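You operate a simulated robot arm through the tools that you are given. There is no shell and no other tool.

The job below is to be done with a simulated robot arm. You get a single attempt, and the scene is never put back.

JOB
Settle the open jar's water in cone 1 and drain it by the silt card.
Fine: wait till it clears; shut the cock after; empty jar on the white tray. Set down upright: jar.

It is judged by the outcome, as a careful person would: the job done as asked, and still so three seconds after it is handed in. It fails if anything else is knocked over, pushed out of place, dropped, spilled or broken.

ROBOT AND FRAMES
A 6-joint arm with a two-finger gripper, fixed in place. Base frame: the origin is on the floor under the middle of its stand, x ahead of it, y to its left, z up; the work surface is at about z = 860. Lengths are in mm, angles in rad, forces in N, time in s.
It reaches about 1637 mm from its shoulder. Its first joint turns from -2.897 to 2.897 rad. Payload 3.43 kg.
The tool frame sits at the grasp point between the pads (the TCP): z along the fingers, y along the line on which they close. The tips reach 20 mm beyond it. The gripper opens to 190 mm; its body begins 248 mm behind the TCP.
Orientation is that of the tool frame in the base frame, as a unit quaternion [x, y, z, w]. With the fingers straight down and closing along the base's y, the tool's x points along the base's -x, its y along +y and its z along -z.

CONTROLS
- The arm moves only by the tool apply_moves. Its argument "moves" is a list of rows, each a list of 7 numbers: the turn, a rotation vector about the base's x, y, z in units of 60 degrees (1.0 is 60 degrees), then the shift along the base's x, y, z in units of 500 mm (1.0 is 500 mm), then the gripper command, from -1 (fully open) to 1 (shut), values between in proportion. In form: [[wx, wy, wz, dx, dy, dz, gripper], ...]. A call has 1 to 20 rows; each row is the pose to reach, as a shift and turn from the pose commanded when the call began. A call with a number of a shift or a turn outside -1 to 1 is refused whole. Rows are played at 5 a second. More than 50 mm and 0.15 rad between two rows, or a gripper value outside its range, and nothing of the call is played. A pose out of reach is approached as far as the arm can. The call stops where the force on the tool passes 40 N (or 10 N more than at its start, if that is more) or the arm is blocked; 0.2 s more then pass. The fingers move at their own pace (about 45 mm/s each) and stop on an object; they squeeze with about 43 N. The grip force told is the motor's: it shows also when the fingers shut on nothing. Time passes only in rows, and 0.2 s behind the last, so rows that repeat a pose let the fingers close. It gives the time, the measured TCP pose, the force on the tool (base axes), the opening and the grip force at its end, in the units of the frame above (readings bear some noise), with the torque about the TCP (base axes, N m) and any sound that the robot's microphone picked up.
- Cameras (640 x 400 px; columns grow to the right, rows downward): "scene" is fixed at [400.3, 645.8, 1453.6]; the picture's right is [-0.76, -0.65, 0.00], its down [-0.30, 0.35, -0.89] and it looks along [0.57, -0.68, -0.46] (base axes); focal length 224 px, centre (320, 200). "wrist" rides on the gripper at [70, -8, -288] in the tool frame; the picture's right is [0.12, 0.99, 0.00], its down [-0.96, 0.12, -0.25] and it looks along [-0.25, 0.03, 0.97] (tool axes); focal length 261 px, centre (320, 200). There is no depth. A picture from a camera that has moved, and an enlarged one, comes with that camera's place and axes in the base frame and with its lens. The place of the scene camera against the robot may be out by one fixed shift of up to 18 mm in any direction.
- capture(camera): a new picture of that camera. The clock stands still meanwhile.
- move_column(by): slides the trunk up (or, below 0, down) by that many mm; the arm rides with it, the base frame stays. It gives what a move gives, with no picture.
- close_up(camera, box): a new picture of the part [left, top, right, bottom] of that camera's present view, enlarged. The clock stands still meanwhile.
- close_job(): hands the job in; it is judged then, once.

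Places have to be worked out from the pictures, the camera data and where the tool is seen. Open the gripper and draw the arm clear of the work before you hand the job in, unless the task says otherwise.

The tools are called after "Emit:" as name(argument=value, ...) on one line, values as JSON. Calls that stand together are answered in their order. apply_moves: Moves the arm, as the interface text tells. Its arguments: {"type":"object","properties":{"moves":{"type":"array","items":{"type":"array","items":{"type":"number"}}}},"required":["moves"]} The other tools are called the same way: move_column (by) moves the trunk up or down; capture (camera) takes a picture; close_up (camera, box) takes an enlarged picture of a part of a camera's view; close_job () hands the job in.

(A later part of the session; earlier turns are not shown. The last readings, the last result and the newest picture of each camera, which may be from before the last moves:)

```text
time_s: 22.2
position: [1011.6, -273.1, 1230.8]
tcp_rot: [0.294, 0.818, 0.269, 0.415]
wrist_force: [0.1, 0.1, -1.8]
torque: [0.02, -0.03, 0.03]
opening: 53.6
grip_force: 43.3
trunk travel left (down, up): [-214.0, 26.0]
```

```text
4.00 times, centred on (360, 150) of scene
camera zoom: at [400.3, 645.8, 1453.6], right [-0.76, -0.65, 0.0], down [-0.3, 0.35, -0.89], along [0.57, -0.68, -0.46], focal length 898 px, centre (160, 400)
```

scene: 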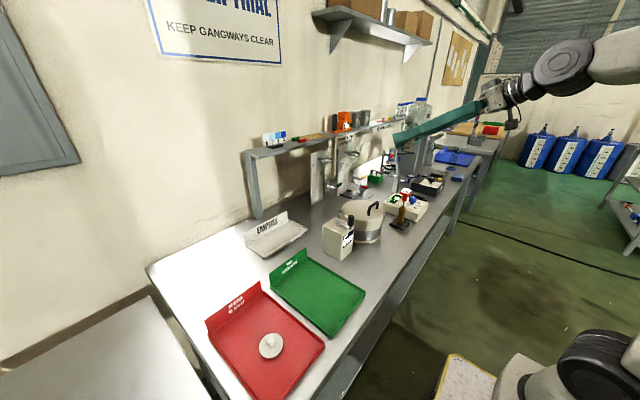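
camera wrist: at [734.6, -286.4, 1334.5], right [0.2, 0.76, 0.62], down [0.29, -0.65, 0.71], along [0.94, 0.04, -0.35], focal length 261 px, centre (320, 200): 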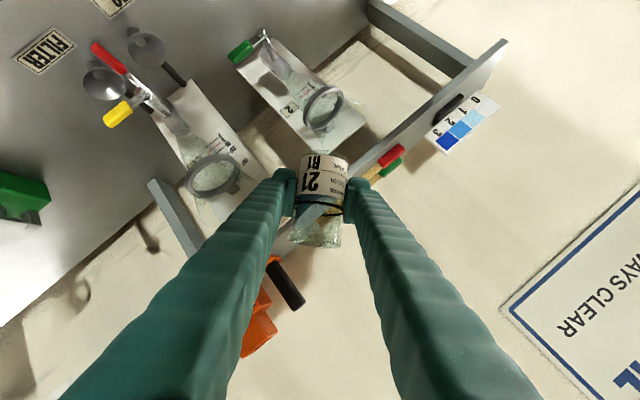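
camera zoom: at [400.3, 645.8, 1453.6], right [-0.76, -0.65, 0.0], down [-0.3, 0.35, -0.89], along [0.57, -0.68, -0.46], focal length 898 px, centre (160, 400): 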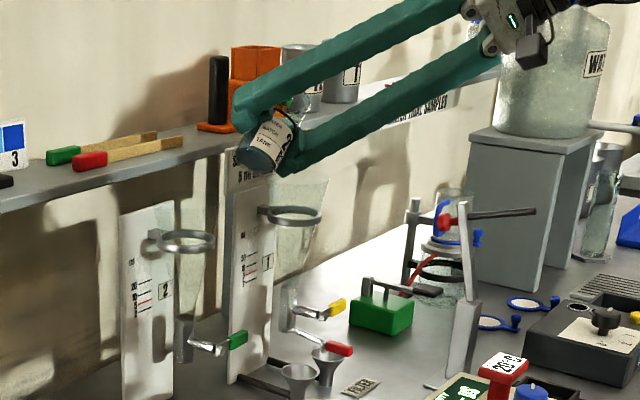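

Tilted 45° with no spill and no contact. I check the lip and water level against the cone before going further.

Emit:
close_up(camera="wrist", box=[170, 110, 370, 270])

Emit:
close_up(camera="scene", box=[355, 120, 405, 165])

```text
2.50 times, centred on (270, 190) of wrist
camera zoom: at [734.6, -286.4, 1334.5], right [0.2, 0.76, 0.62], down [0.29, -0.65, 0.71], along [0.94, 0.04, -0.35], focal length 652 px, centre (445, 225)
```

zoom: 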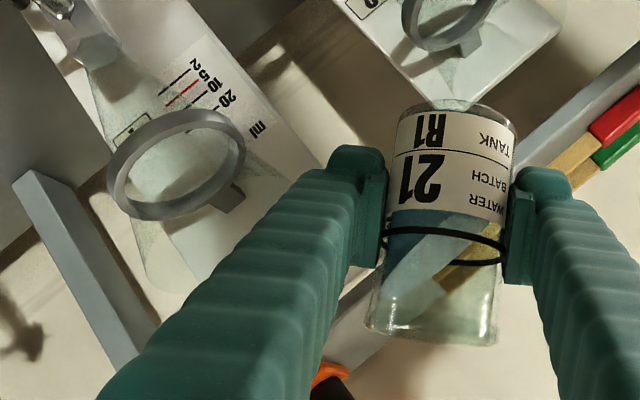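

```text
8.89 times, centred on (380, 142) of scene
camera zoom: at [400.3, 645.8, 1453.6], right [-0.76, -0.65, 0.0], down [-0.3, 0.35, -0.89], along [0.57, -0.68, -0.46], focal length 1995 px, centre (-213, 711)
```

zoom: 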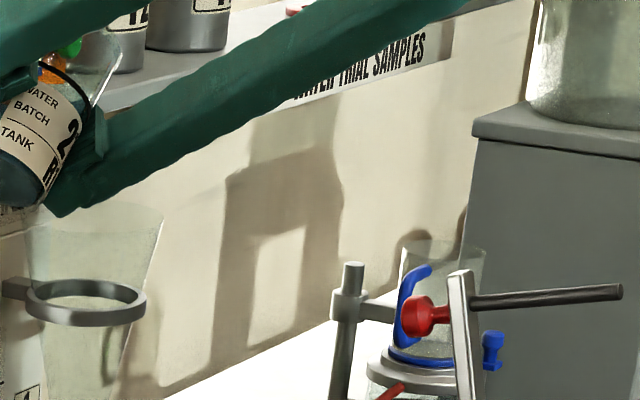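

The lip is at about y -332, z 1246, and the water is still about 18 mm short of it. I start a slow pour, about 1° per row up to 70°, keeping the lip over the cone's near half.

Emit:
apply_moves(moves=[[0.0417, 0, 0, 0, -0.003, 0, 1], [0.0833, 0, 0, 0, -0.006, 0, 1], [0.1167, 0, 0, 0, -0.006, 0, 1], [0.1417, 0, 0, 0, -0.006, 0, 1], [0.1667, 0, 0, 0, -0.006, 0, 1], [0.1833, 0, 0, 0, -0.006, 0, 1], [0.2, 0, 0, 0, -0.006, 0, 1], [0.2167, 0, 0, 0, -0.006, 0, 1], [0.2333, 0, 0, 0, -0.006, 0, 1], [0.25, 0, 0, 0, -0.006, 0, 1], [0.2667, 0, 0, 0, -0.006, 0, 1], [0.2833, 0, 0, 0, -0.006, 0, 1], [0.3, 0, 0, 0, -0.006, 0, 1]])

Emit:
close_up(camera="wrist", box=[170, 60, 370, 270])

Emit:
close_up(camera="scene", box=[340, 120, 400, 200])

```text
time_s: 25.0
position: [1012.2, -276.5, 1231.0]
tcp_rot: [0.356, 0.766, 0.392, 0.364]
wrist_force: [-0.3, 0.0, -1.8]
torque: [-0.01, 0.02, -0.04]
opening: 53.4
grip_force: 42.2
trunk travel left (down, up): [-214.0, 26.0]
```

```text
1.90 times, centred on (270, 165) of wrist
camera zoom: at [734.8, -320.7, 1326.2], right [0.2, 0.53, 0.82], down [0.29, -0.83, 0.47], along [0.94, 0.14, -0.32], focal length 496 px, centre (415, 267)
```

zoom: 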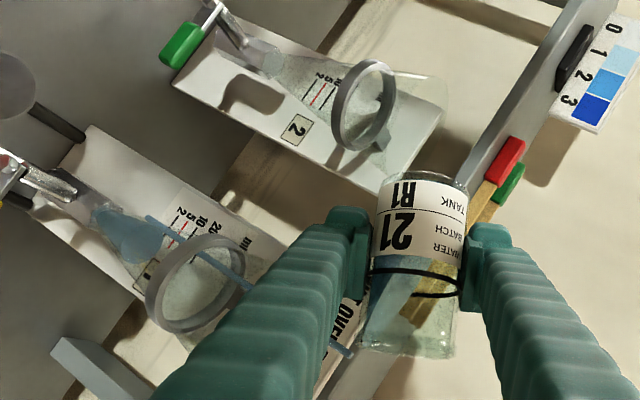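

```text
5.00 times, centred on (370, 160) of scene
camera zoom: at [400.3, 645.8, 1453.6], right [-0.76, -0.65, 0.0], down [-0.3, 0.35, -0.89], along [0.57, -0.68, -0.46], focal length 1122 px, centre (70, 400)
```

zoom: 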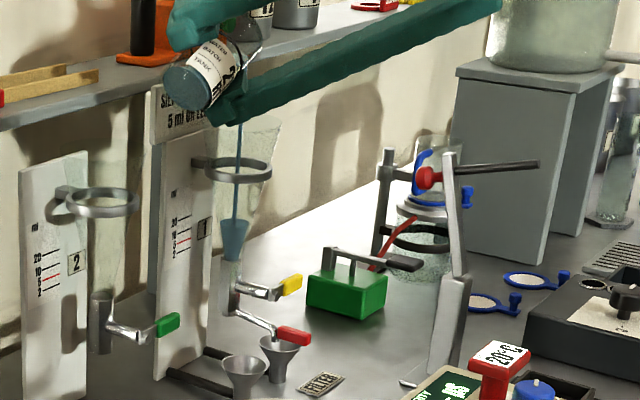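

The pour works: the stream falls straight down the middle of cone 1 and collects above the shut cock with no leak. I continue slowly towards 87°.

Emit:
apply_moves(moves=[[0.02, 0, 0, 0, 0, 0, 1], [0.04, 0, 0, 0, 0, 0, 1], [0.06, 0, 0, 0, 0, 0, 1], [0.08, 0, 0, 0, 0, 0, 1], [0.1, 0, 0, 0, 0, 0, 1], [0.12, 0, 0, 0, 0, 0, 1], [0.14, 0, 0, 0, 0, 0, 1], [0.16, 0, 0, 0, 0, 0, 1], [0.18, 0, 0, 0, 0, 0, 1], [0.2, 0, 0, 0, -0.001, 0.001, 1], [0.22, 0, 0, 0, -0.002, 0.002, 1], [0.24, 0, 0, 0, -0.002, 0.003, 1], [0.26, 0, 0, 0, -0.003, 0.004, 1], [0.28, 0, 0, 0, -0.004, 0.005, 1], [0.3, 0, 0, 0, -0.004, 0.006, 1], [0.32, 0, 0, 0, -0.005, 0.007, 1], [0.34, 0, 0, 0, -0.006, 0.008, 1], [0.36, 0, 0, 0, -0.007, 0.01, 1], [0.38, 0, 0, 0, -0.008, 0.011, 1], [0.4, 0, 0, 0, -0.008, 0.012, 1]])

Emit:
capture(camera="wrist")

Emit:
close_up(camera="scene", box=[340, 120, 400, 200])

```text
time_s: 29.2
position: [1011.1, -280.2, 1236.8]
tcp_rot: [0.423, 0.668, 0.544, 0.283]
wrist_force: [0.2, -0.2, -1.0]
torque: [0.02, 0.02, 0.0]
opening: 53.5
grip_force: 43.3
trunk travel left (down, up): [-214.0, 26.0]
```

```text
taken
camera wrist: at [734.6, -360.0, 1305.4], right [0.2, 0.15, 0.97], down [0.29, -0.95, 0.09], along [0.94, 0.26, -0.23], focal length 261 px, centre (320, 200)
```

wrist: 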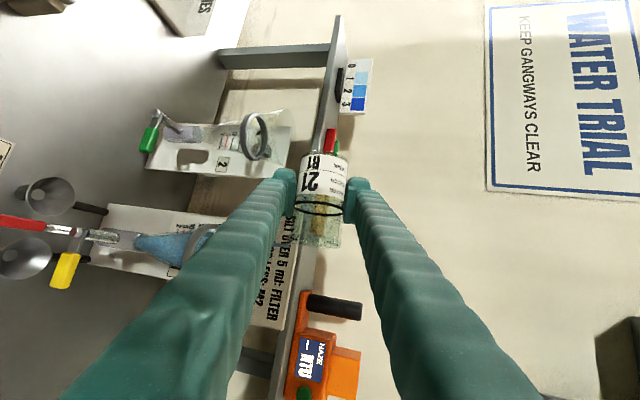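

```text
5.00 times, centred on (370, 160) of scene
camera zoom: at [400.3, 645.8, 1453.6], right [-0.76, -0.65, 0.0], down [-0.3, 0.35, -0.89], along [0.57, -0.68, -0.46], focal length 1122 px, centre (70, 400)
```

zoom: 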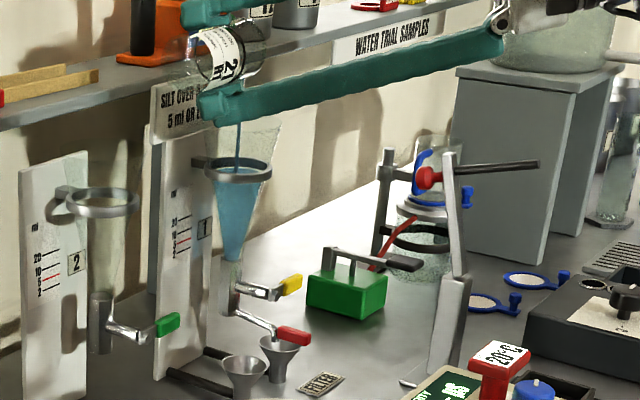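

The cone has filled to about ring height and the jar is nearly empty (the load dropped). I continue to 120° so the jar empties, shifting the TCP to keep the lip over the cone.

Emit:
apply_moves(moves=[[0.0275, 0, 0, 0, -0.0015, 0.003, 1], [0.055, 0, 0, 0, -0.003, 0.006, 1], [0.0825, 0, 0, 0, -0.005, 0.009, 1], [0.11, 0, 0, 0, -0.007, 0.012, 1], [0.1375, 0, 0, 0, -0.009, 0.015, 1], [0.165, 0, 0, 0, -0.011, 0.018, 1], [0.1925, 0, 0, 0, -0.013, 0.02, 1], [0.22, 0, 0, 0, -0.015, 0.023, 1], [0.2475, 0, 0, 0, -0.017, 0.026, 1], [0.275, 0, 0, 0, -0.02, 0.029, 1], [0.3025, 0, 0, 0, -0.022, 0.032, 1], [0.33, 0, 0, 0, -0.025, 0.035, 1], [0.3575, 0, 0, 0, -0.027, 0.037, 1], [0.385, 0, 0, 0, -0.03, 0.039, 1], [0.4125, 0, 0, 0, -0.032, 0.042, 1], [0.44, 0, 0, 0, -0.035, 0.044, 1], [0.4675, 0, 0, 0, -0.038, 0.047, 1], [0.495, 0, 0, 0, -0.04, 0.049, 1], [0.5225, 0, 0, 0, -0.043, 0.051, 1], [0.55, 0, 0, 0, -0.0456, 0.053, 1]])

Emit:
capture(camera="wrist")

Emit:
close_up(camera="scene", box=[340, 120, 400, 200])

```text
time_s: 33.4
position: [1011.8, -302.4, 1261.6]
tcp_rot: [0.487, 0.485, 0.711, 0.15]
wrist_force: [-0.2, -0.3, -0.5]
torque: [0.01, 0.02, -0.01]
opening: 53.3
grip_force: 43.1
trunk travel left (down, up): [-214.0, 26.0]
```

```text
taken
camera wrist: at [735.0, -407.8, 1277.6], right [0.2, -0.4, 0.9], down [0.29, -0.85, -0.44], along [0.94, 0.34, -0.06], focal length 261 px, centre (320, 200)
```

wrist: 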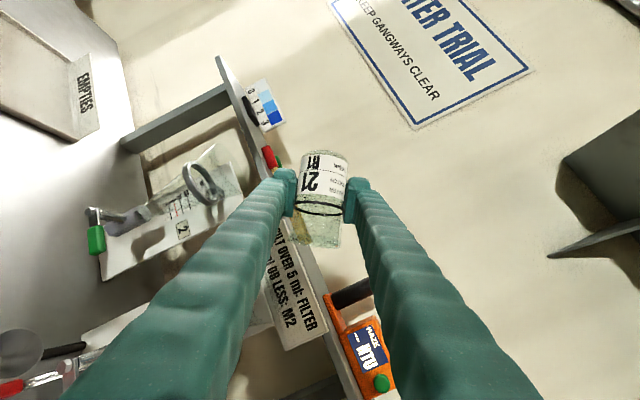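

```text
5.00 times, centred on (370, 160) of scene
camera zoom: at [400.3, 645.8, 1453.6], right [-0.76, -0.65, 0.0], down [-0.3, 0.35, -0.89], along [0.57, -0.68, -0.46], focal length 1122 px, centre (70, 400)
```

zoom: 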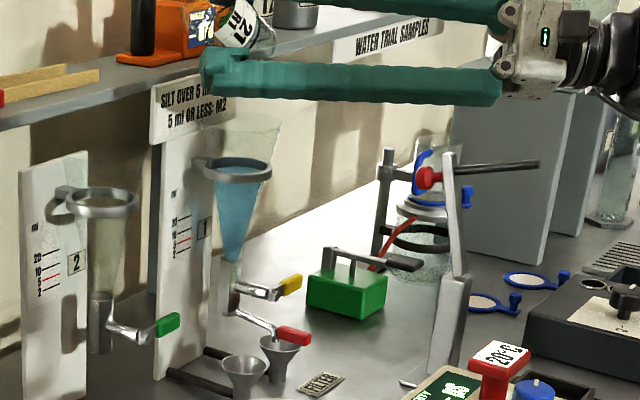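

The stream has stopped and the jar looks empty. I hold the tilt for two seconds so the last drops fall, then check the jar.

Emit:
apply_moves(moves=[[0.03, 0, 0, 0, -0.002, 0.003, 1], [0.06, 0, 0, 0, -0.005, 0.005, 1], [0.08, 0, 0, 0, -0.007, 0.006, 1], [0.08, 0, 0, 0, -0.007, 0.006, 1], [0.08, 0, 0, 0, -0.007, 0.006, 1], [0.08, 0, 0, 0, -0.007, 0.006, 1], [0.08, 0, 0, 0, -0.007, 0.006, 1], [0.08, 0, 0, 0, -0.007, 0.006, 1], [0.08, 0, 0, 0, -0.007, 0.006, 1], [0.08, 0, 0, 0, -0.007, 0.006, 1]])

Emit:
close_up(camera="wrist", box=[260, 130, 380, 260])

Emit:
close_up(camera="scene", box=[355, 120, 395, 170])

```text
time_s: 35.6
position: [1012.9, -306.6, 1266.0]
tcp_rot: [0.491, 0.456, 0.73, 0.13]
wrist_force: [0.1, -0.6, -1.2]
torque: [0.01, 0.01, 0.01]
opening: 53.5
grip_force: 42.8
trunk travel left (down, up): [-214.0, 26.0]
```

```text
3.08 times, centred on (320, 195) of wrist
camera zoom: at [735.6, -412.6, 1272.0], right [0.2, -0.47, 0.86], down [0.29, -0.81, -0.51], along [0.94, 0.35, -0.03], focal length 802 px, centre (320, 215)
```

zoom: 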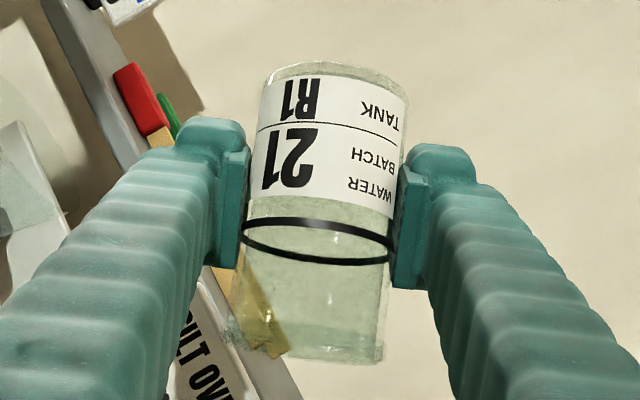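

```text
8.00 times, centred on (375, 145) of scene
camera zoom: at [400.3, 645.8, 1453.6], right [-0.76, -0.65, 0.0], down [-0.3, 0.35, -0.89], along [0.57, -0.68, -0.46], focal length 1796 px, centre (-120, 640)
```

zoom: 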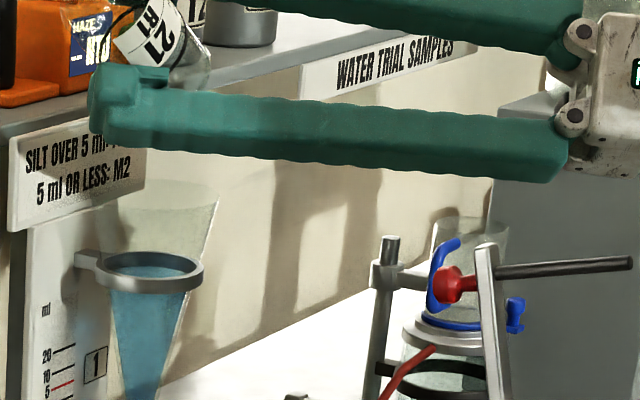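

The jar is empty (the dark band is just its printed fill line). I raise it slightly and roll it back upright the way it came.

Emit:
apply_moves(moves=[[-0.06, 0, 0, 0, 0.004, 0.015, 1], [-0.18, 0, 0, 0, 0.012, 0.03, 1], [-0.3, 0, 0, 0, 0.02, 0.045, 1], [-0.42, 0, 0, 0, 0.03, 0.06, 1], [-0.54, 0, 0, 0, 0.04, 0.065, 1], [-0.66, 0, 0, 0, 0.05, 0.068, 1], [-0.78, 0, 0, 0, 0.06, 0.068, 1], [-0.9, 0, 0, 0, 0.06, 0.068, 1], [-0.96, 0, 0, 0, 0.06, 0.068, 1]])

Emit:
apply_moves(moves=[[-0.08, 0, 0, 0, 0, 0, 1], [-0.2, 0, 0, 0, 0, 0, 1], [-0.32, 0, 0, 0, 0, 0, 1], [-0.44, 0, 0, 0, 0, 0, 1], [-0.56, 0, 0, 0, 0, 0, 1], [-0.68, 0, 0, 0, 0, 0, 1], [-0.8, 0, 0, 0, 0, 0, 1], [-0.92, 0, 0, 0, 0, 0, 1], [-0.98, 0, 0, 0, 0, 0, 1]])

Emit:
apply_moves(moves=[[-0.07, 0, 0, 0, 0, 0, 1], [-0.14, 0, 0, 0, 0, 0, 1], [-0.14, 0, 0, -0.06, 0, 0, 1], [-0.14, 0, 0, -0.14, 0, 0, 1], [-0.14, 0, 0, -0.22, 0, 0, 1], [-0.14, 0, 0, -0.3, 0, 0, 1], [-0.14, 0, 0, -0.38, 0, 0, 1], [-0.14, 0, 0, -0.46, 0, 0, 1], [-0.14, 0, 0, -0.5, 0, 0, 1], [-0.14, 0, 0, -0.5, 0, 0, 1]])

Emit:
capture(camera="wrist")

Emit:
close_up(camera="scene", box=[310, 130, 400, 200])

```text
time_s: 37.6
position: [1011.4, -275.8, 1300.8]
tcp_rot: [0.368, 0.751, 0.422, 0.35]
wrist_force: [0.4, -0.7, -0.9]
torque: [0.02, -0.02, -0.01]
opening: 53.2
grip_force: 43.1
trunk travel left (down, up): [-214.0, 26.0]
```

```text
time_s: 39.6
position: [1011.8, -276.1, 1299.8]
tcp_rot: [0.149, 0.861, -0.002, 0.486]
wrist_force: [0.3, 0.3, -0.5]
torque: [0.01, -0.03, 0.04]
opening: 53.3
grip_force: 42.7
trunk travel left (down, up): [-214.0, 26.0]
```

```text
time_s: 41.8
position: [761.3, -275.6, 1301.3]
tcp_rot: [0.113, 0.858, -0.067, 0.496]
wrist_force: [-0.6, -0.1, -1.8]
torque: [0.0, 0.0, 0.0]
opening: 53.0
grip_force: 43.1
trunk travel left (down, up): [-214.0, 26.0]
```

```text
taken
camera wrist: at [484.5, -211.0, 1382.5], right [0.2, 0.97, -0.1], down [0.29, 0.04, 0.96], along [0.94, -0.22, -0.27], focal length 261 px, centre (320, 200)
```

wrist: 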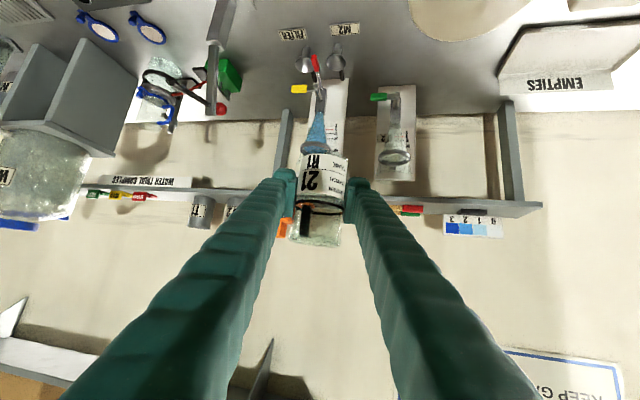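

```text
5.71 times, centred on (355, 165) of scene
camera zoom: at [400.3, 645.8, 1453.6], right [-0.76, -0.65, 0.0], down [-0.3, 0.35, -0.89], along [0.57, -0.68, -0.46], focal length 1283 px, centre (120, 400)
```

zoom: 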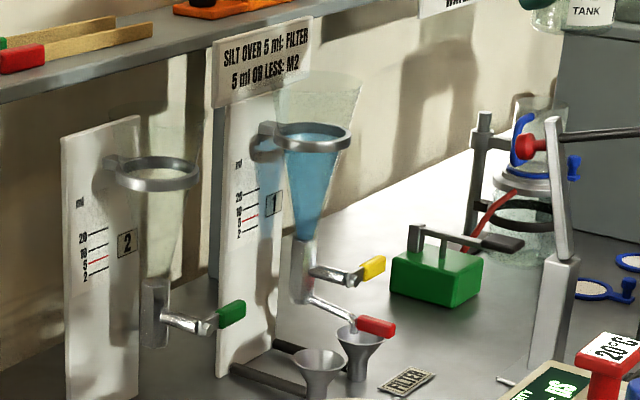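

The cone holds the water with no leaks, and the jar is upright and empty. I carry it over towards the white EMPTIES tray while the silt settles.

Emit:
apply_moves(moves=[[0, 0, 0.02, 0, 0.04, 0, 1], [0, 0, 0.04, 0, 0.11, 0, 1], [0, 0, 0.06, 0, 0.2, 0, 1], [0, 0, 0.09, 0, 0.29, 0, 1], [0, 0, 0.12, 0, 0.38, 0, 1], [0, 0, 0.15, 0, 0.47, 0, 1], [0, 0, 0.17, 0, 0.56, 0, 1], [0, 0, 0.19, 0, 0.65, 0, 1], [0, 0, 0.21, 0, 0.74, 0, 1], [0, 0, 0.23, 0, 0.83, 0, 1], [0, 0, 0.25, 0, 0.91, 0, 1], [0, 0, 0.25, 0, 0.955, 0, 1], [0, 0, 0.25, 0, 0.961, 0, 1]])

Emit:
capture(camera="wrist")

Emit:
close_up(camera="wrist", box=[180, 20, 400, 160])

Emit:
close_up(camera="scene", box=[230, 190, 380, 290])

```text
time_s: 44.6
position: [760.6, 206.3, 1299.7]
tcp_rot: [-0.001, 0.866, 0.001, 0.501]
wrist_force: [0.1, 0.7, -1.0]
torque: [0.01, 0.02, 0.02]
opening: 53.3
grip_force: 42.8
trunk travel left (down, up): [-214.0, 26.0]
```

```text
taken
camera wrist: at [476.6, 195.4, 1382.0], right [-0.06, 0.99, -0.1], down [0.27, 0.12, 0.96], along [0.96, 0.03, -0.27], focal length 261 px, centre (320, 200)
```

wrist: 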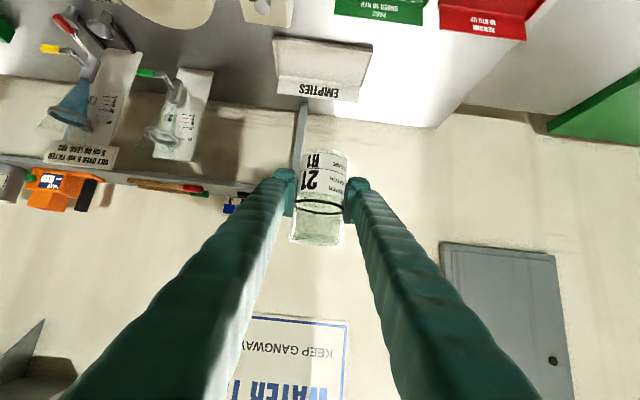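

```text
2.86 times, centred on (290, 90) of wrist
camera zoom: at [476.6, 195.4, 1382.0], right [-0.06, 0.99, -0.1], down [0.27, 0.12, 0.96], along [0.96, 0.03, -0.27], focal length 745 px, centre (406, 514)
```

zoom: 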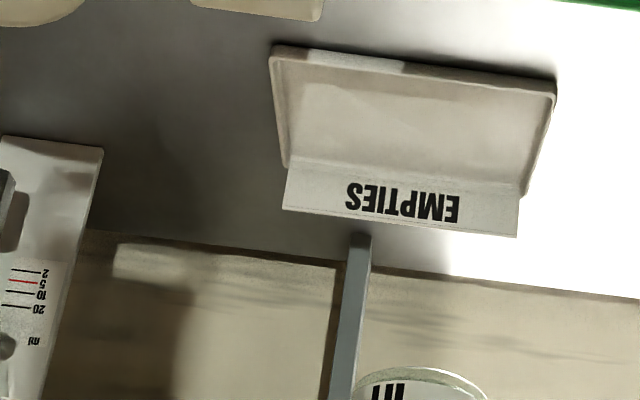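

```text
4.00 times, centred on (305, 240) of scene
camera zoom: at [400.3, 645.8, 1453.6], right [-0.76, -0.65, 0.0], down [-0.3, 0.35, -0.89], along [0.57, -0.68, -0.46], focal length 898 px, centre (380, 40)
```

zoom: 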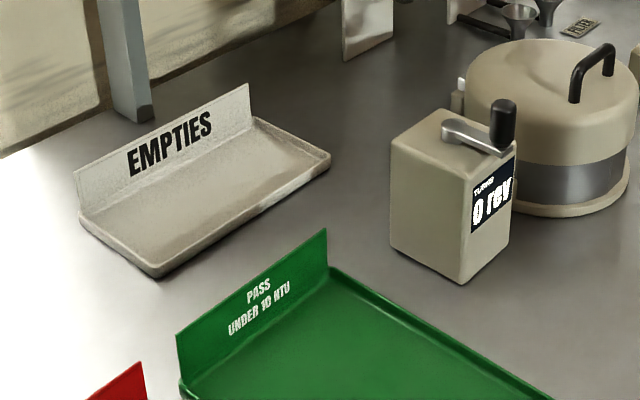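

The white tray spans about x 961–1098 and y 60–295. I'll set the jar near (1020, 205), clear of the shelf end and the crank box, so I go forward and then down to just above the tray.

Emit:
apply_moves(moves=[[0, 0, 0, 0.05, 0, 0, 1], [0, 0, 0, 0.13, 0, 0, 1], [0, 0, 0, 0.22, 0, 0, 1], [0, 0, 0, 0.31, 0, 0, 1], [0, 0, 0, 0.4, 0, 0, 1], [0, 0, 0, 0.48, 0, 0, 1], [0, 0, 0, 0.519, 0, -0.02, 1], [0, 0, 0, 0.519, 0, -0.1, 1], [0, 0, 0, 0.519, 0, -0.19, 1], [0, 0, 0, 0.519, 0, -0.28, 1], [0, 0, 0, 0.519, 0, -0.37, 1], [0, 0, 0, 0.519, 0, -0.46, 1], [0, 0, 0, 0.519, 0, -0.55, 1], [0, 0, 0, 0.519, 0, -0.62, 1], [0, 0, 0, 0.519, 0, -0.67, 1], [0, 0, 0, 0.519, 0, -0.67, 1]])

Emit:
capture(camera="wrist")

Emit:
close_up(camera="scene", box=[200, 160, 380, 280])

```text
time_s: 48.0
position: [1018.2, 205.3, 964.5]
tcp_rot: [-0.001, 0.866, 0.0, 0.5]
wrist_force: [0.2, -0.1, -0.3]
torque: [0.02, 0.0, 0.04]
opening: 53.3
grip_force: 42.5
trunk travel left (down, up): [-214.0, 26.0]
```

```text
taken
camera wrist: at [734.8, 194.7, 1046.7], right [-0.06, 0.99, -0.1], down [0.27, 0.12, 0.96], along [0.96, 0.03, -0.27], focal length 261 px, centre (320, 200)
```

wrist: 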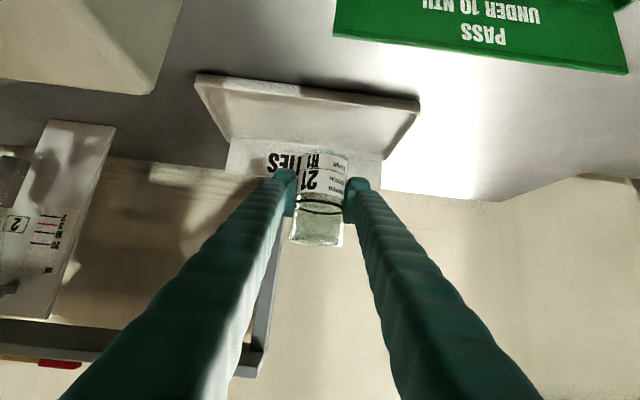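

```text
3.33 times, centred on (290, 220) of scene
camera zoom: at [400.3, 645.8, 1453.6], right [-0.76, -0.65, 0.0], down [-0.3, 0.35, -0.89], along [0.57, -0.68, -0.46], focal length 748 px, centre (420, 133)
```

zoom: 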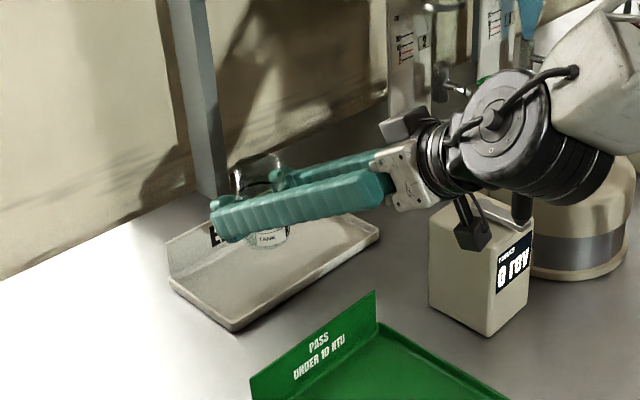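

The approach is clear of the crank box and tray edges. I lower to just above the tray floor, then feel for contact in small steps.

Emit:
apply_moves(moves=[[0, 0, 0, 0, 0, -0.03, 1], [0, 0, 0, 0, 0, -0.06, 1], [0, 0, 0, 0, 0, -0.085, 1], [0, 0, 0, 0, 0, -0.095, 1], [0, 0, 0, 0, 0, -0.1, 1], [0, 0, 0, 0, 0, -0.1, 1]])

Emit:
close_up(camera="wrist", box=[190, 60, 430, 240])

Emit:
close_up(camera="scene", box=[240, 190, 330, 260])

```text
time_s: 49.4
position: [1021.0, 203.9, 913.7]
tcp_rot: [-0.001, 0.866, 0.0, 0.501]
wrist_force: [-0.2, -1.3, -0.6]
torque: [0.0, -0.02, -0.02]
opening: 53.0
grip_force: 43.3
trunk travel left (down, up): [-214.0, 26.0]
```

```text
2.22 times, centred on (310, 150) of wrist
camera zoom: at [736.0, 194.5, 996.5], right [-0.06, 0.99, -0.1], down [0.27, 0.12, 0.96], along [0.96, 0.03, -0.27], focal length 579 px, centre (342, 311)
```

zoom: 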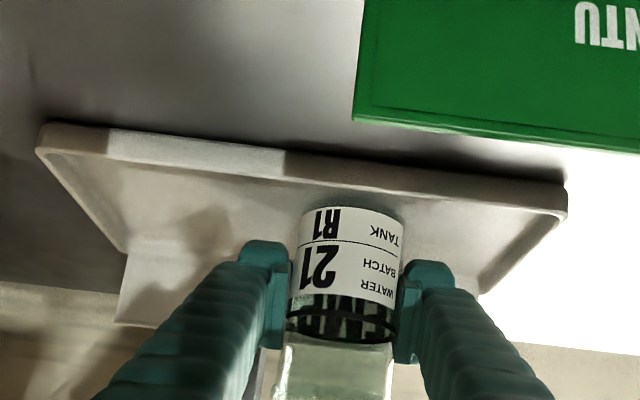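

```text
5.71 times, centred on (285, 225) of scene
camera zoom: at [400.3, 645.8, 1453.6], right [-0.76, -0.65, 0.0], down [-0.3, 0.35, -0.89], along [0.57, -0.68, -0.46], focal length 1283 px, centre (520, 57)
```

zoom: 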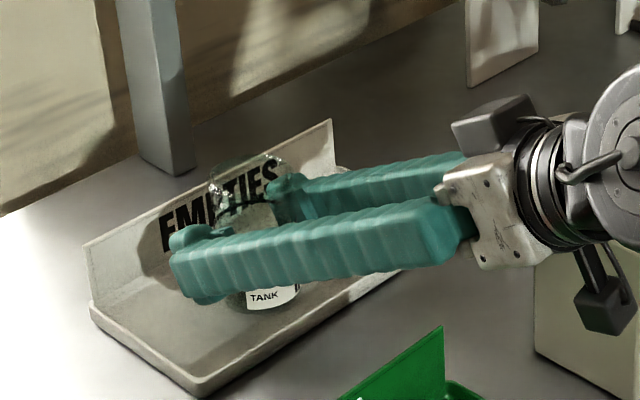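

The jar is above the tray floor with no contact yet. I go down 4 mm in tiny steps and watch the force.

Emit:
apply_moves(moves=[[0, 0, 0, 0, 0, -0.002, 1], [0, 0, 0, 0, 0, -0.004, 1], [0, 0, 0, 0, 0, -0.006, 1], [0, 0, 0, 0, 0, -0.008, 1], [0, 0, 0, 0, 0, -0.008, 1]])

```text
time_s: 50.6
position: [1021.1, 204.8, 913.3]
tcp_rot: [-0.001, 0.865, 0.0, 0.501]
wrist_force: [-2.7, -1.8, 17.0]
torque: [-0.47, -0.1, -0.05]
opening: 53.0
grip_force: 42.9
trunk travel left (down, up): [-214.0, 26.0]
```

Contact is felt (17 N upward), so the jar is on the tray floor. I back off the press by about 3 mm of command and then open the fingers to about 110 mm.

Emit:
apply_moves(moves=[[0, 0, 0, 0, 0, 0.004, 1], [0, 0, 0, 0, 0, 0.0065, 1], [0, 0, 0, 0, 0, 0.0065, 1]])

Emit:
apply_moves(moves=[[0, 0, 0, 0, 0, 0, 0.4], [0, 0, 0, 0, 0, 0, 0.3], [0, 0, 0, 0, 0, 0, 0.1], [0, 0, 0, 0, 0, 0, -0.1], [0, 0, 0, 0, 0, 0, -0.158], [0, 0, 0, 0, 0, 0, -0.158]])

Emit:
close_up(camera="wrist", box=[190, 60, 430, 240])

Emit:
close_up(camera="scene", box=[240, 190, 330, 260])

```text
time_s: 51.4
position: [1021.6, 204.4, 913.8]
tcp_rot: [-0.001, 0.866, 0.001, 0.5]
wrist_force: [0.9, -1.5, 3.6]
torque: [-0.24, -0.16, 0.0]
opening: 53.2
grip_force: 43.4
trunk travel left (down, up): [-214.0, 26.0]
```

```text
time_s: 52.8
position: [1022.8, 204.9, 914.6]
tcp_rot: [-0.001, 0.866, 0.0, 0.501]
wrist_force: [-0.5, 0.5, 0.6]
torque: [0.03, 0.0, -0.02]
opening: 110.0
grip_force: 0.1
trunk travel left (down, up): [-214.0, 26.0]
```

```text
2.22 times, centred on (310, 150) of wrist
camera zoom: at [737.2, 195.2, 996.1], right [-0.06, 0.99, -0.1], down [0.27, 0.12, 0.96], along [0.96, 0.03, -0.27], focal length 579 px, centre (342, 311)
```

zoom: 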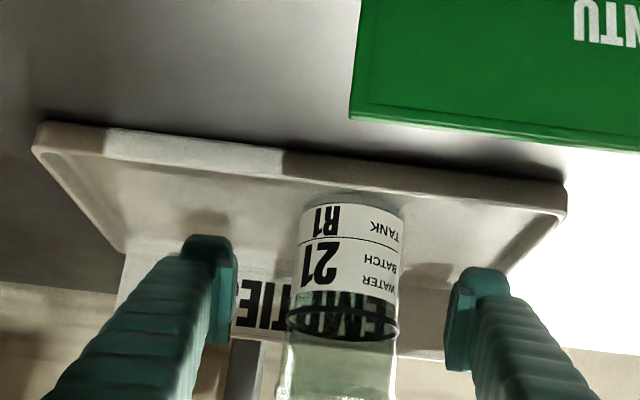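

```text
5.71 times, centred on (285, 225) of scene
camera zoom: at [400.3, 645.8, 1453.6], right [-0.76, -0.65, 0.0], down [-0.3, 0.35, -0.89], along [0.57, -0.68, -0.46], focal length 1283 px, centre (520, 57)
```

zoom: 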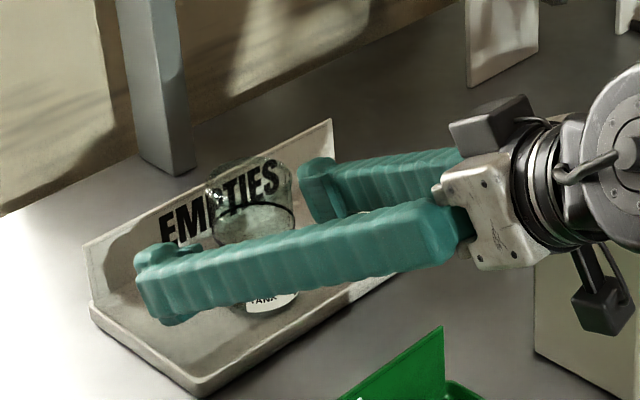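

The jar stands free and upright on the white tray. I withdraw straight back along the finger axis and then rise.

Emit:
apply_moves(moves=[[0, 0, 0, -0.04, 0, 0.0231, -0.158], [0, 0, 0, -0.1, 0, 0.058, -0.158], [0, 0, 0, -0.17, 0, 0.098, -0.158], [0, 0, 0, -0.24, 0, 0.139, -0.158], [0, 0, 0, -0.27, 0, 0.2, -0.158], [0, 0, 0, -0.28, 0, 0.28, -0.158], [0, 0, 0, -0.28, 0, 0.37, -0.158], [0, 0, 0, -0.28, 0, 0.46, -0.158], [0, 0, 0, -0.28, 0, 0.55, -0.158], [0, 0, 0, -0.28, 0, 0.6, -0.158]])

Emit:
capture(camera="scene")

Emit:
close_up(camera="scene", box=[240, 190, 330, 260])

Emit:
close_up(camera="scene", box=[335, 145, 375, 195])

```text
time_s: 55.0
position: [880.2, 203.4, 1214.6]
tcp_rot: [-0.001, 0.866, -0.001, 0.501]
wrist_force: [0.0, 0.2, -0.1]
torque: [0.0, -0.01, 0.0]
opening: 110.1
grip_force: 0.1
trunk travel left (down, up): [-214.0, 26.0]
```

```text
taken
```

scene: 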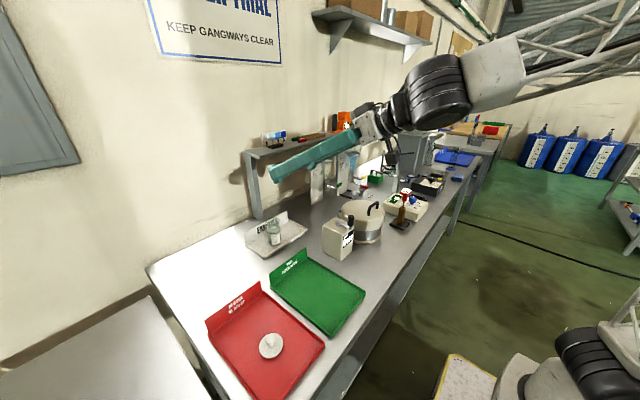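

```text
5.71 times, centred on (285, 225) of scene
camera zoom: at [400.3, 645.8, 1453.6], right [-0.76, -0.65, 0.0], down [-0.3, 0.35, -0.89], along [0.57, -0.68, -0.46], focal length 1283 px, centre (520, 57)
```

zoom: 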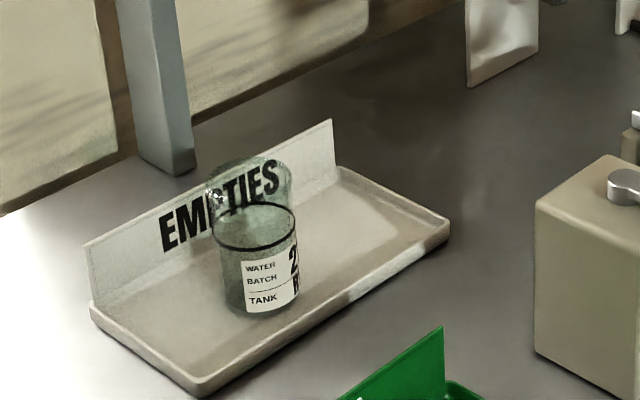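

```text
8.00 times, centred on (355, 170) of scene
camera zoom: at [400.3, 645.8, 1453.6], right [-0.76, -0.65, 0.0], down [-0.3, 0.35, -0.89], along [0.57, -0.68, -0.46], focal length 1796 px, centre (40, 440)
```

zoom: 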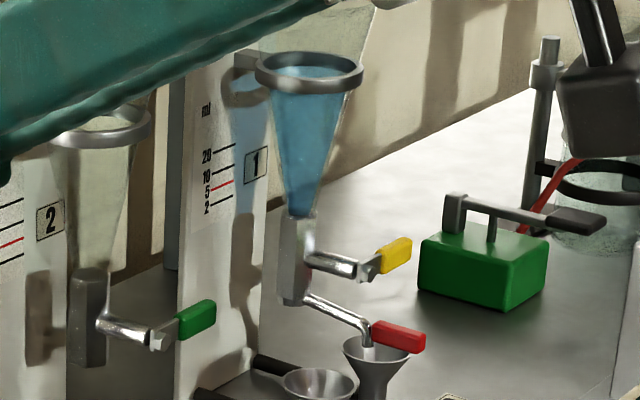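

The jar is well placed. Cone 1's water still looks cloudy, so while it settles I bring the wrist camera level with the graduation marks to watch the silt without parallax.

Emit:
apply_moves(moves=[[0, -0.024, 0, -0.024, -0.082, 0, -0.5], [0, -0.048, 0, -0.048, -0.164, 0, -0.5], [0, -0.072, 0, -0.072, -0.246, 0, -0.5], [0, -0.096, 0, -0.096, -0.328, 0, -0.5], [0, -0.12, 0, -0.12, -0.41, 0, -0.5], [0, -0.144, 0, -0.144, -0.492, 0, -0.5], [0, -0.168, 0, -0.168, -0.574, 0, -0.5], [0, -0.192, 0, -0.192, -0.656, 0, -0.5], [0, -0.216, 0, -0.216, -0.738, 0, -0.5], [0, -0.24, 0, -0.24, -0.82, 0, -0.5], [0, -0.26, 0, -0.26, -0.9, 0, -0.5]])

Emit:
apply_moves(moves=[[0, 0, 0, 0.017, -0.051, -0.065, -0.58], [0, 0, 0, 0.034, -0.102, -0.13, -0.58], [0, 0, 0, 0.05, -0.153, -0.195, -0.58], [0, 0, 0, 0.067, -0.204, -0.26, -0.58], [0, 0, 0, 0.084, -0.255, -0.325, -0.58], [0, 0, 0, 0.1, -0.306, -0.392, -0.58], [0, 0, 0, 0.1, -0.306, -0.392, -0.58]])

Emit:
capture(camera="wrist")

Emit:
close_up(camera="wrist", box=[300, 130, 400, 290])

```text
time_s: 57.4
position: [750.3, -245.1, 1216.7]
tcp_rot: [-0.001, 0.789, 0.001, 0.614]
wrist_force: [-1.1, -1.4, 0.8]
torque: [0.06, 0.01, 0.36]
opening: 142.5
grip_force: 0.0
out of reach, approached as far as the arm can: row 5, 6, 7
trunk travel left (down, up): [-214.0, 26.0]
```

```text
time_s: 59.0
position: [800.7, -398.5, 1020.1]
tcp_rot: [0.0, 0.789, 0.0, 0.614]
wrist_force: [0.3, 0.3, -0.7]
torque: [0.0, -0.01, 0.03]
opening: 150.1
grip_force: 0.1
trunk travel left (down, up): [-214.0, 26.0]
```

```text
taken
camera wrist: at [503.2, -407.2, 1021.4], right [-0.03, 0.99, -0.12], down [0.0, 0.12, 0.99], along [1.0, 0.03, 0.0], focal length 261 px, centre (320, 200)
```

wrist: 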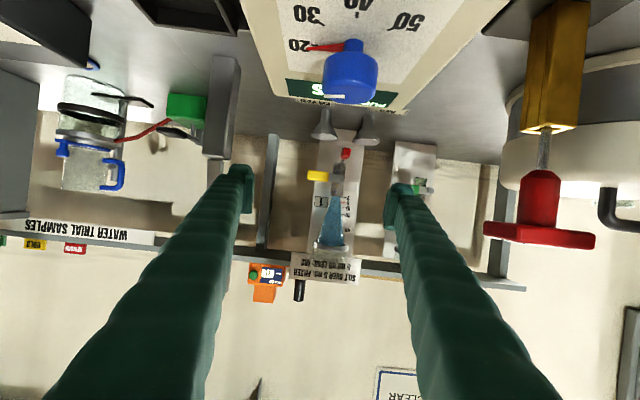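

```text
2.50 times, centred on (350, 210) of wrist
camera zoom: at [503.2, -407.2, 1021.4], right [-0.03, 0.99, -0.12], down [0.0, 0.12, 0.99], along [1.0, 0.03, 0.0], focal length 652 px, centre (245, 175)
```

zoom: 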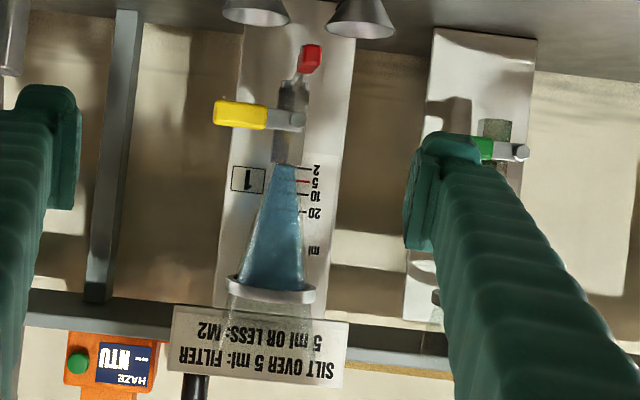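

This gives a near-level view. I zoom in on the cone against its marks.

Emit:
close_up(camera="wrist", box=[320, 150, 380, 250])

Emit:
close_up(camera="wrist", box=[330, 190, 370, 220])

Emit:
close_up(camera="wrist", box=[300, 130, 380, 200])

```text
4.00 times, centred on (350, 200) of wrist
camera zoom: at [503.2, -407.2, 1021.4], right [-0.03, 0.99, -0.12], down [0.0, 0.12, 0.99], along [1.0, 0.03, 0.0], focal length 1043 px, centre (200, 200)
```

zoom: 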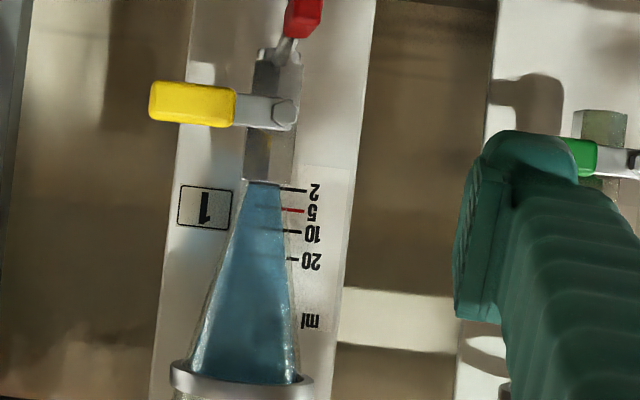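

```text
13.33 times, centred on (350, 205) of wrist
camera zoom: at [503.2, -407.2, 1021.4], right [-0.03, 0.99, -0.12], down [0.0, 0.12, 0.99], along [1.0, 0.03, 0.0], focal length 3475 px, centre (-80, 133)
```

zoom: 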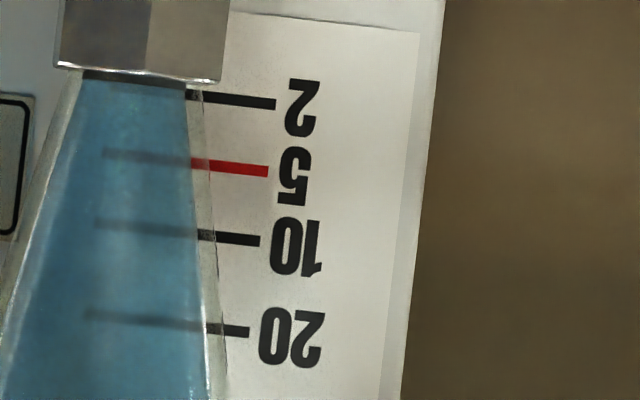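

```text
5.71 times, centred on (340, 165) of wrist
camera zoom: at [503.2, -407.2, 1021.4], right [-0.03, 0.99, -0.12], down [0.0, 0.12, 0.99], along [1.0, 0.03, 0.0], focal length 1489 px, centre (206, 400)
```

zoom: 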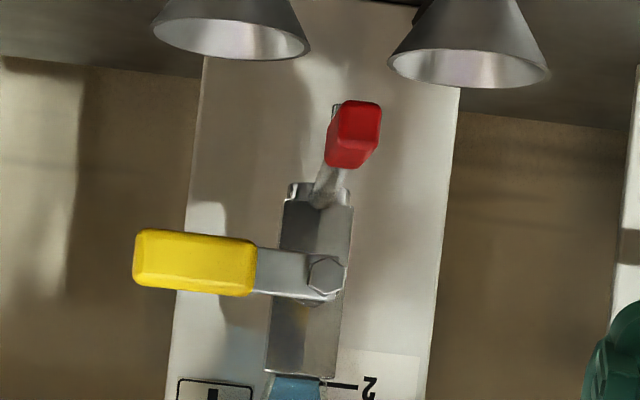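

The marks are readable here, with the red line at 5 ml. The silt hasn't finished settling and the water is still tinted, so I wait in place and look again.

Emit:
apply_moves(moves=[[0, 0, 0, 0, 0, 0, -0.58], [0, 0, 0, 0, 0, 0, -0.58], [0, 0, 0, 0, 0, 0, -0.58], [0, 0, 0, 0, 0, 0, -0.58], [0, 0, 0, 0, 0, 0, -0.58], [0, 0, 0, 0, 0, 0, -0.58], [0, 0, 0, 0, 0, 0, -0.58], [0, 0, 0, 0, 0, 0, -0.58], [0, 0, 0, 0, 0, 0, -0.58], [0, 0, 0, 0, 0, 0, -0.58], [0, 0, 0, 0, 0, 0, -0.58], [0, 0, 0, 0, 0, 0, -0.58], [0, 0, 0, 0, 0, 0, -0.58], [0, 0, 0, 0, 0, 0, -0.58], [0, 0, 0, 0, 0, 0, -0.58], [0, 0, 0, 0, 0, 0, -0.58], [0, 0, 0, 0, 0, 0, -0.58], [0, 0, 0, 0, 0, 0, -0.58], [0, 0, 0, 0, 0, 0, -0.58], [0, 0, 0, 0, 0, 0, -0.58]])

Emit:
close_up(camera="wrist", box=[325, 185, 375, 250])

Emit:
close_up(camera="wrist", box=[330, 190, 370, 220])

```text
time_s: 63.2
position: [798.6, -397.0, 1019.8]
tcp_rot: [0.0, 0.789, 0.0, 0.614]
wrist_force: [0.1, -0.6, -0.4]
torque: [0.01, -0.01, 0.0]
opening: 150.1
grip_force: 0.0
trunk travel left (down, up): [-214.0, 26.0]
```

```text
6.15 times, centred on (350, 218) of wrist
camera zoom: at [503.0, -406.9, 1021.7], right [-0.03, 0.99, -0.12], down [0.0, 0.12, 0.99], along [1.0, 0.03, 0.0], focal length 1604 px, centre (135, 92)
```

zoom: 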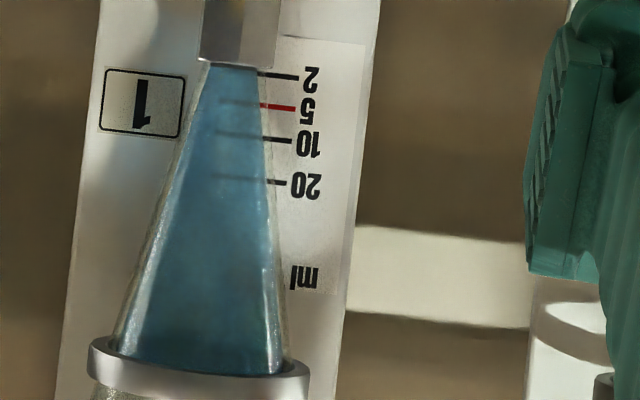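

```text
13.33 times, centred on (350, 205) of wrist
camera zoom: at [503.0, -406.9, 1021.7], right [-0.03, 0.99, -0.12], down [0.0, 0.12, 0.99], along [1.0, 0.03, 0.0], focal length 3475 px, centre (-80, 133)
```

zoom: 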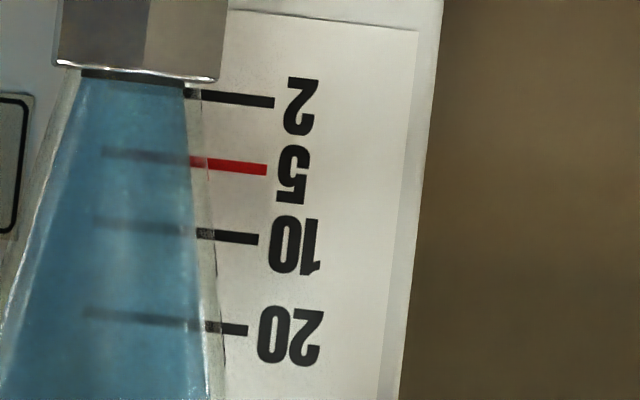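

No clear silt layer yet, so I keep waiting about 8 s more and compare.

Emit:
apply_moves(moves=[[0, 0, 0, 0, 0, 0, -0.58], [0, 0, 0, 0, 0, 0, -0.58], [0, 0, 0, 0, 0, 0, -0.58], [0, 0, 0, 0, 0, 0, -0.58], [0, 0, 0, 0, 0, 0, -0.58], [0, 0, 0, 0, 0, 0, -0.58], [0, 0, 0, 0, 0, 0, -0.58], [0, 0, 0, 0, 0, 0, -0.58], [0, 0, 0, 0, 0, 0, -0.58], [0, 0, 0, 0, 0, 0, -0.58], [0, 0, 0, 0, 0, 0, -0.58], [0, 0, 0, 0, 0, 0, -0.58], [0, 0, 0, 0, 0, 0, -0.58], [0, 0, 0, 0, 0, 0, -0.58], [0, 0, 0, 0, 0, 0, -0.58], [0, 0, 0, 0, 0, 0, -0.58], [0, 0, 0, 0, 0, 0, -0.58], [0, 0, 0, 0, 0, 0, -0.58], [0, 0, 0, 0, 0, 0, -0.58], [0, 0, 0, 0, 0, 0, -0.58]])

Emit:
apply_moves(moves=[[0, 0, 0, 0, 0, 0, -0.58], [0, 0, 0, 0, 0, 0, -0.58], [0, 0, 0, 0, 0, 0, -0.58], [0, 0, 0, 0, 0, 0, -0.58], [0, 0, 0, 0, 0, 0, -0.58], [0, 0, 0, 0, 0, 0, -0.58], [0, 0, 0, 0, 0, 0, -0.58], [0, 0, 0, 0, 0, 0, -0.58], [0, 0, 0, 0, 0, 0, -0.58], [0, 0, 0, 0, 0, 0, -0.58], [0, 0, 0, 0, 0, 0, -0.58], [0, 0, 0, 0, 0, 0, -0.58], [0, 0, 0, 0, 0, 0, -0.58], [0, 0, 0, 0, 0, 0, -0.58], [0, 0, 0, 0, 0, 0, -0.58], [0, 0, 0, 0, 0, 0, -0.58], [0, 0, 0, 0, 0, 0, -0.58], [0, 0, 0, 0, 0, 0, -0.58], [0, 0, 0, 0, 0, 0, -0.58], [0, 0, 0, 0, 0, 0, -0.58]])

Emit:
close_up(camera="wrist", box=[325, 185, 375, 250])

Emit:
close_up(camera="wrist", box=[330, 190, 370, 220])

Emit:
close_up(camera="scene", box=[335, 145, 375, 195])

```text
time_s: 67.4
position: [798.4, -398.0, 1019.0]
tcp_rot: [0.0, 0.79, 0.0, 0.614]
wrist_force: [-0.9, 0.2, 0.4]
torque: [0.0, -0.03, -0.02]
opening: 149.6
grip_force: 0.0
trunk travel left (down, up): [-214.0, 26.0]
```

```text
time_s: 71.6
position: [798.6, -397.4, 1019.4]
tcp_rot: [0.0, 0.79, -0.001, 0.613]
wrist_force: [0.5, -0.3, 0.5]
torque: [0.02, 0.0, 0.03]
opening: 150.3
grip_force: 0.1
trunk travel left (down, up): [-214.0, 26.0]
```

```text
6.15 times, centred on (350, 218) of wrist
camera zoom: at [503.0, -406.9, 1021.7], right [-0.03, 0.99, -0.12], down [0.0, 0.12, 0.99], along [1.0, 0.03, 0.0], focal length 1604 px, centre (135, 92)
```

zoom: 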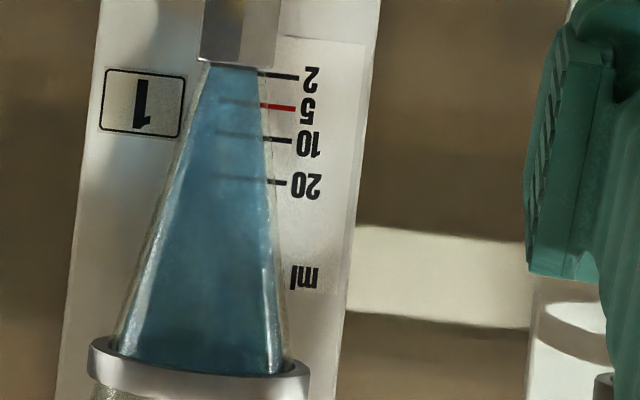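

```text
13.33 times, centred on (350, 205) of wrist
camera zoom: at [503.0, -406.9, 1021.7], right [-0.03, 0.99, -0.12], down [0.0, 0.12, 0.99], along [1.0, 0.03, 0.0], focal length 3475 px, centre (-80, 133)
```

zoom: 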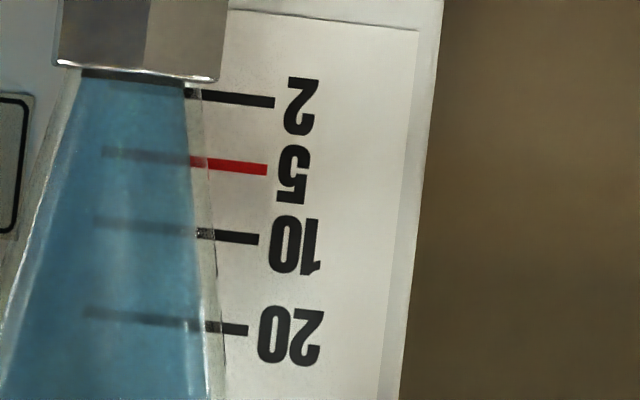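

```text
8.00 times, centred on (355, 170) of scene
camera zoom: at [400.3, 645.8, 1453.6], right [-0.76, -0.65, 0.0], down [-0.3, 0.35, -0.89], along [0.57, -0.68, -0.46], focal length 1796 px, centre (40, 440)
```

zoom: 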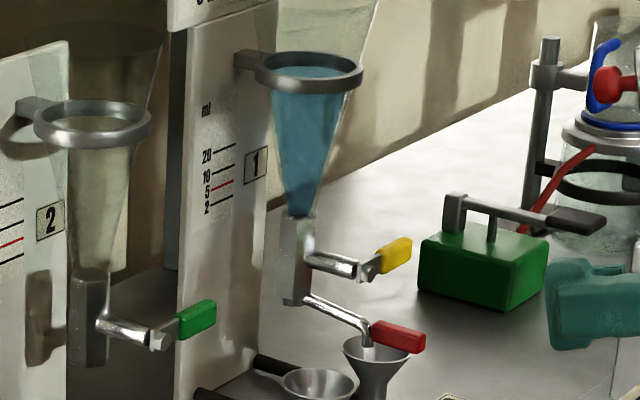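

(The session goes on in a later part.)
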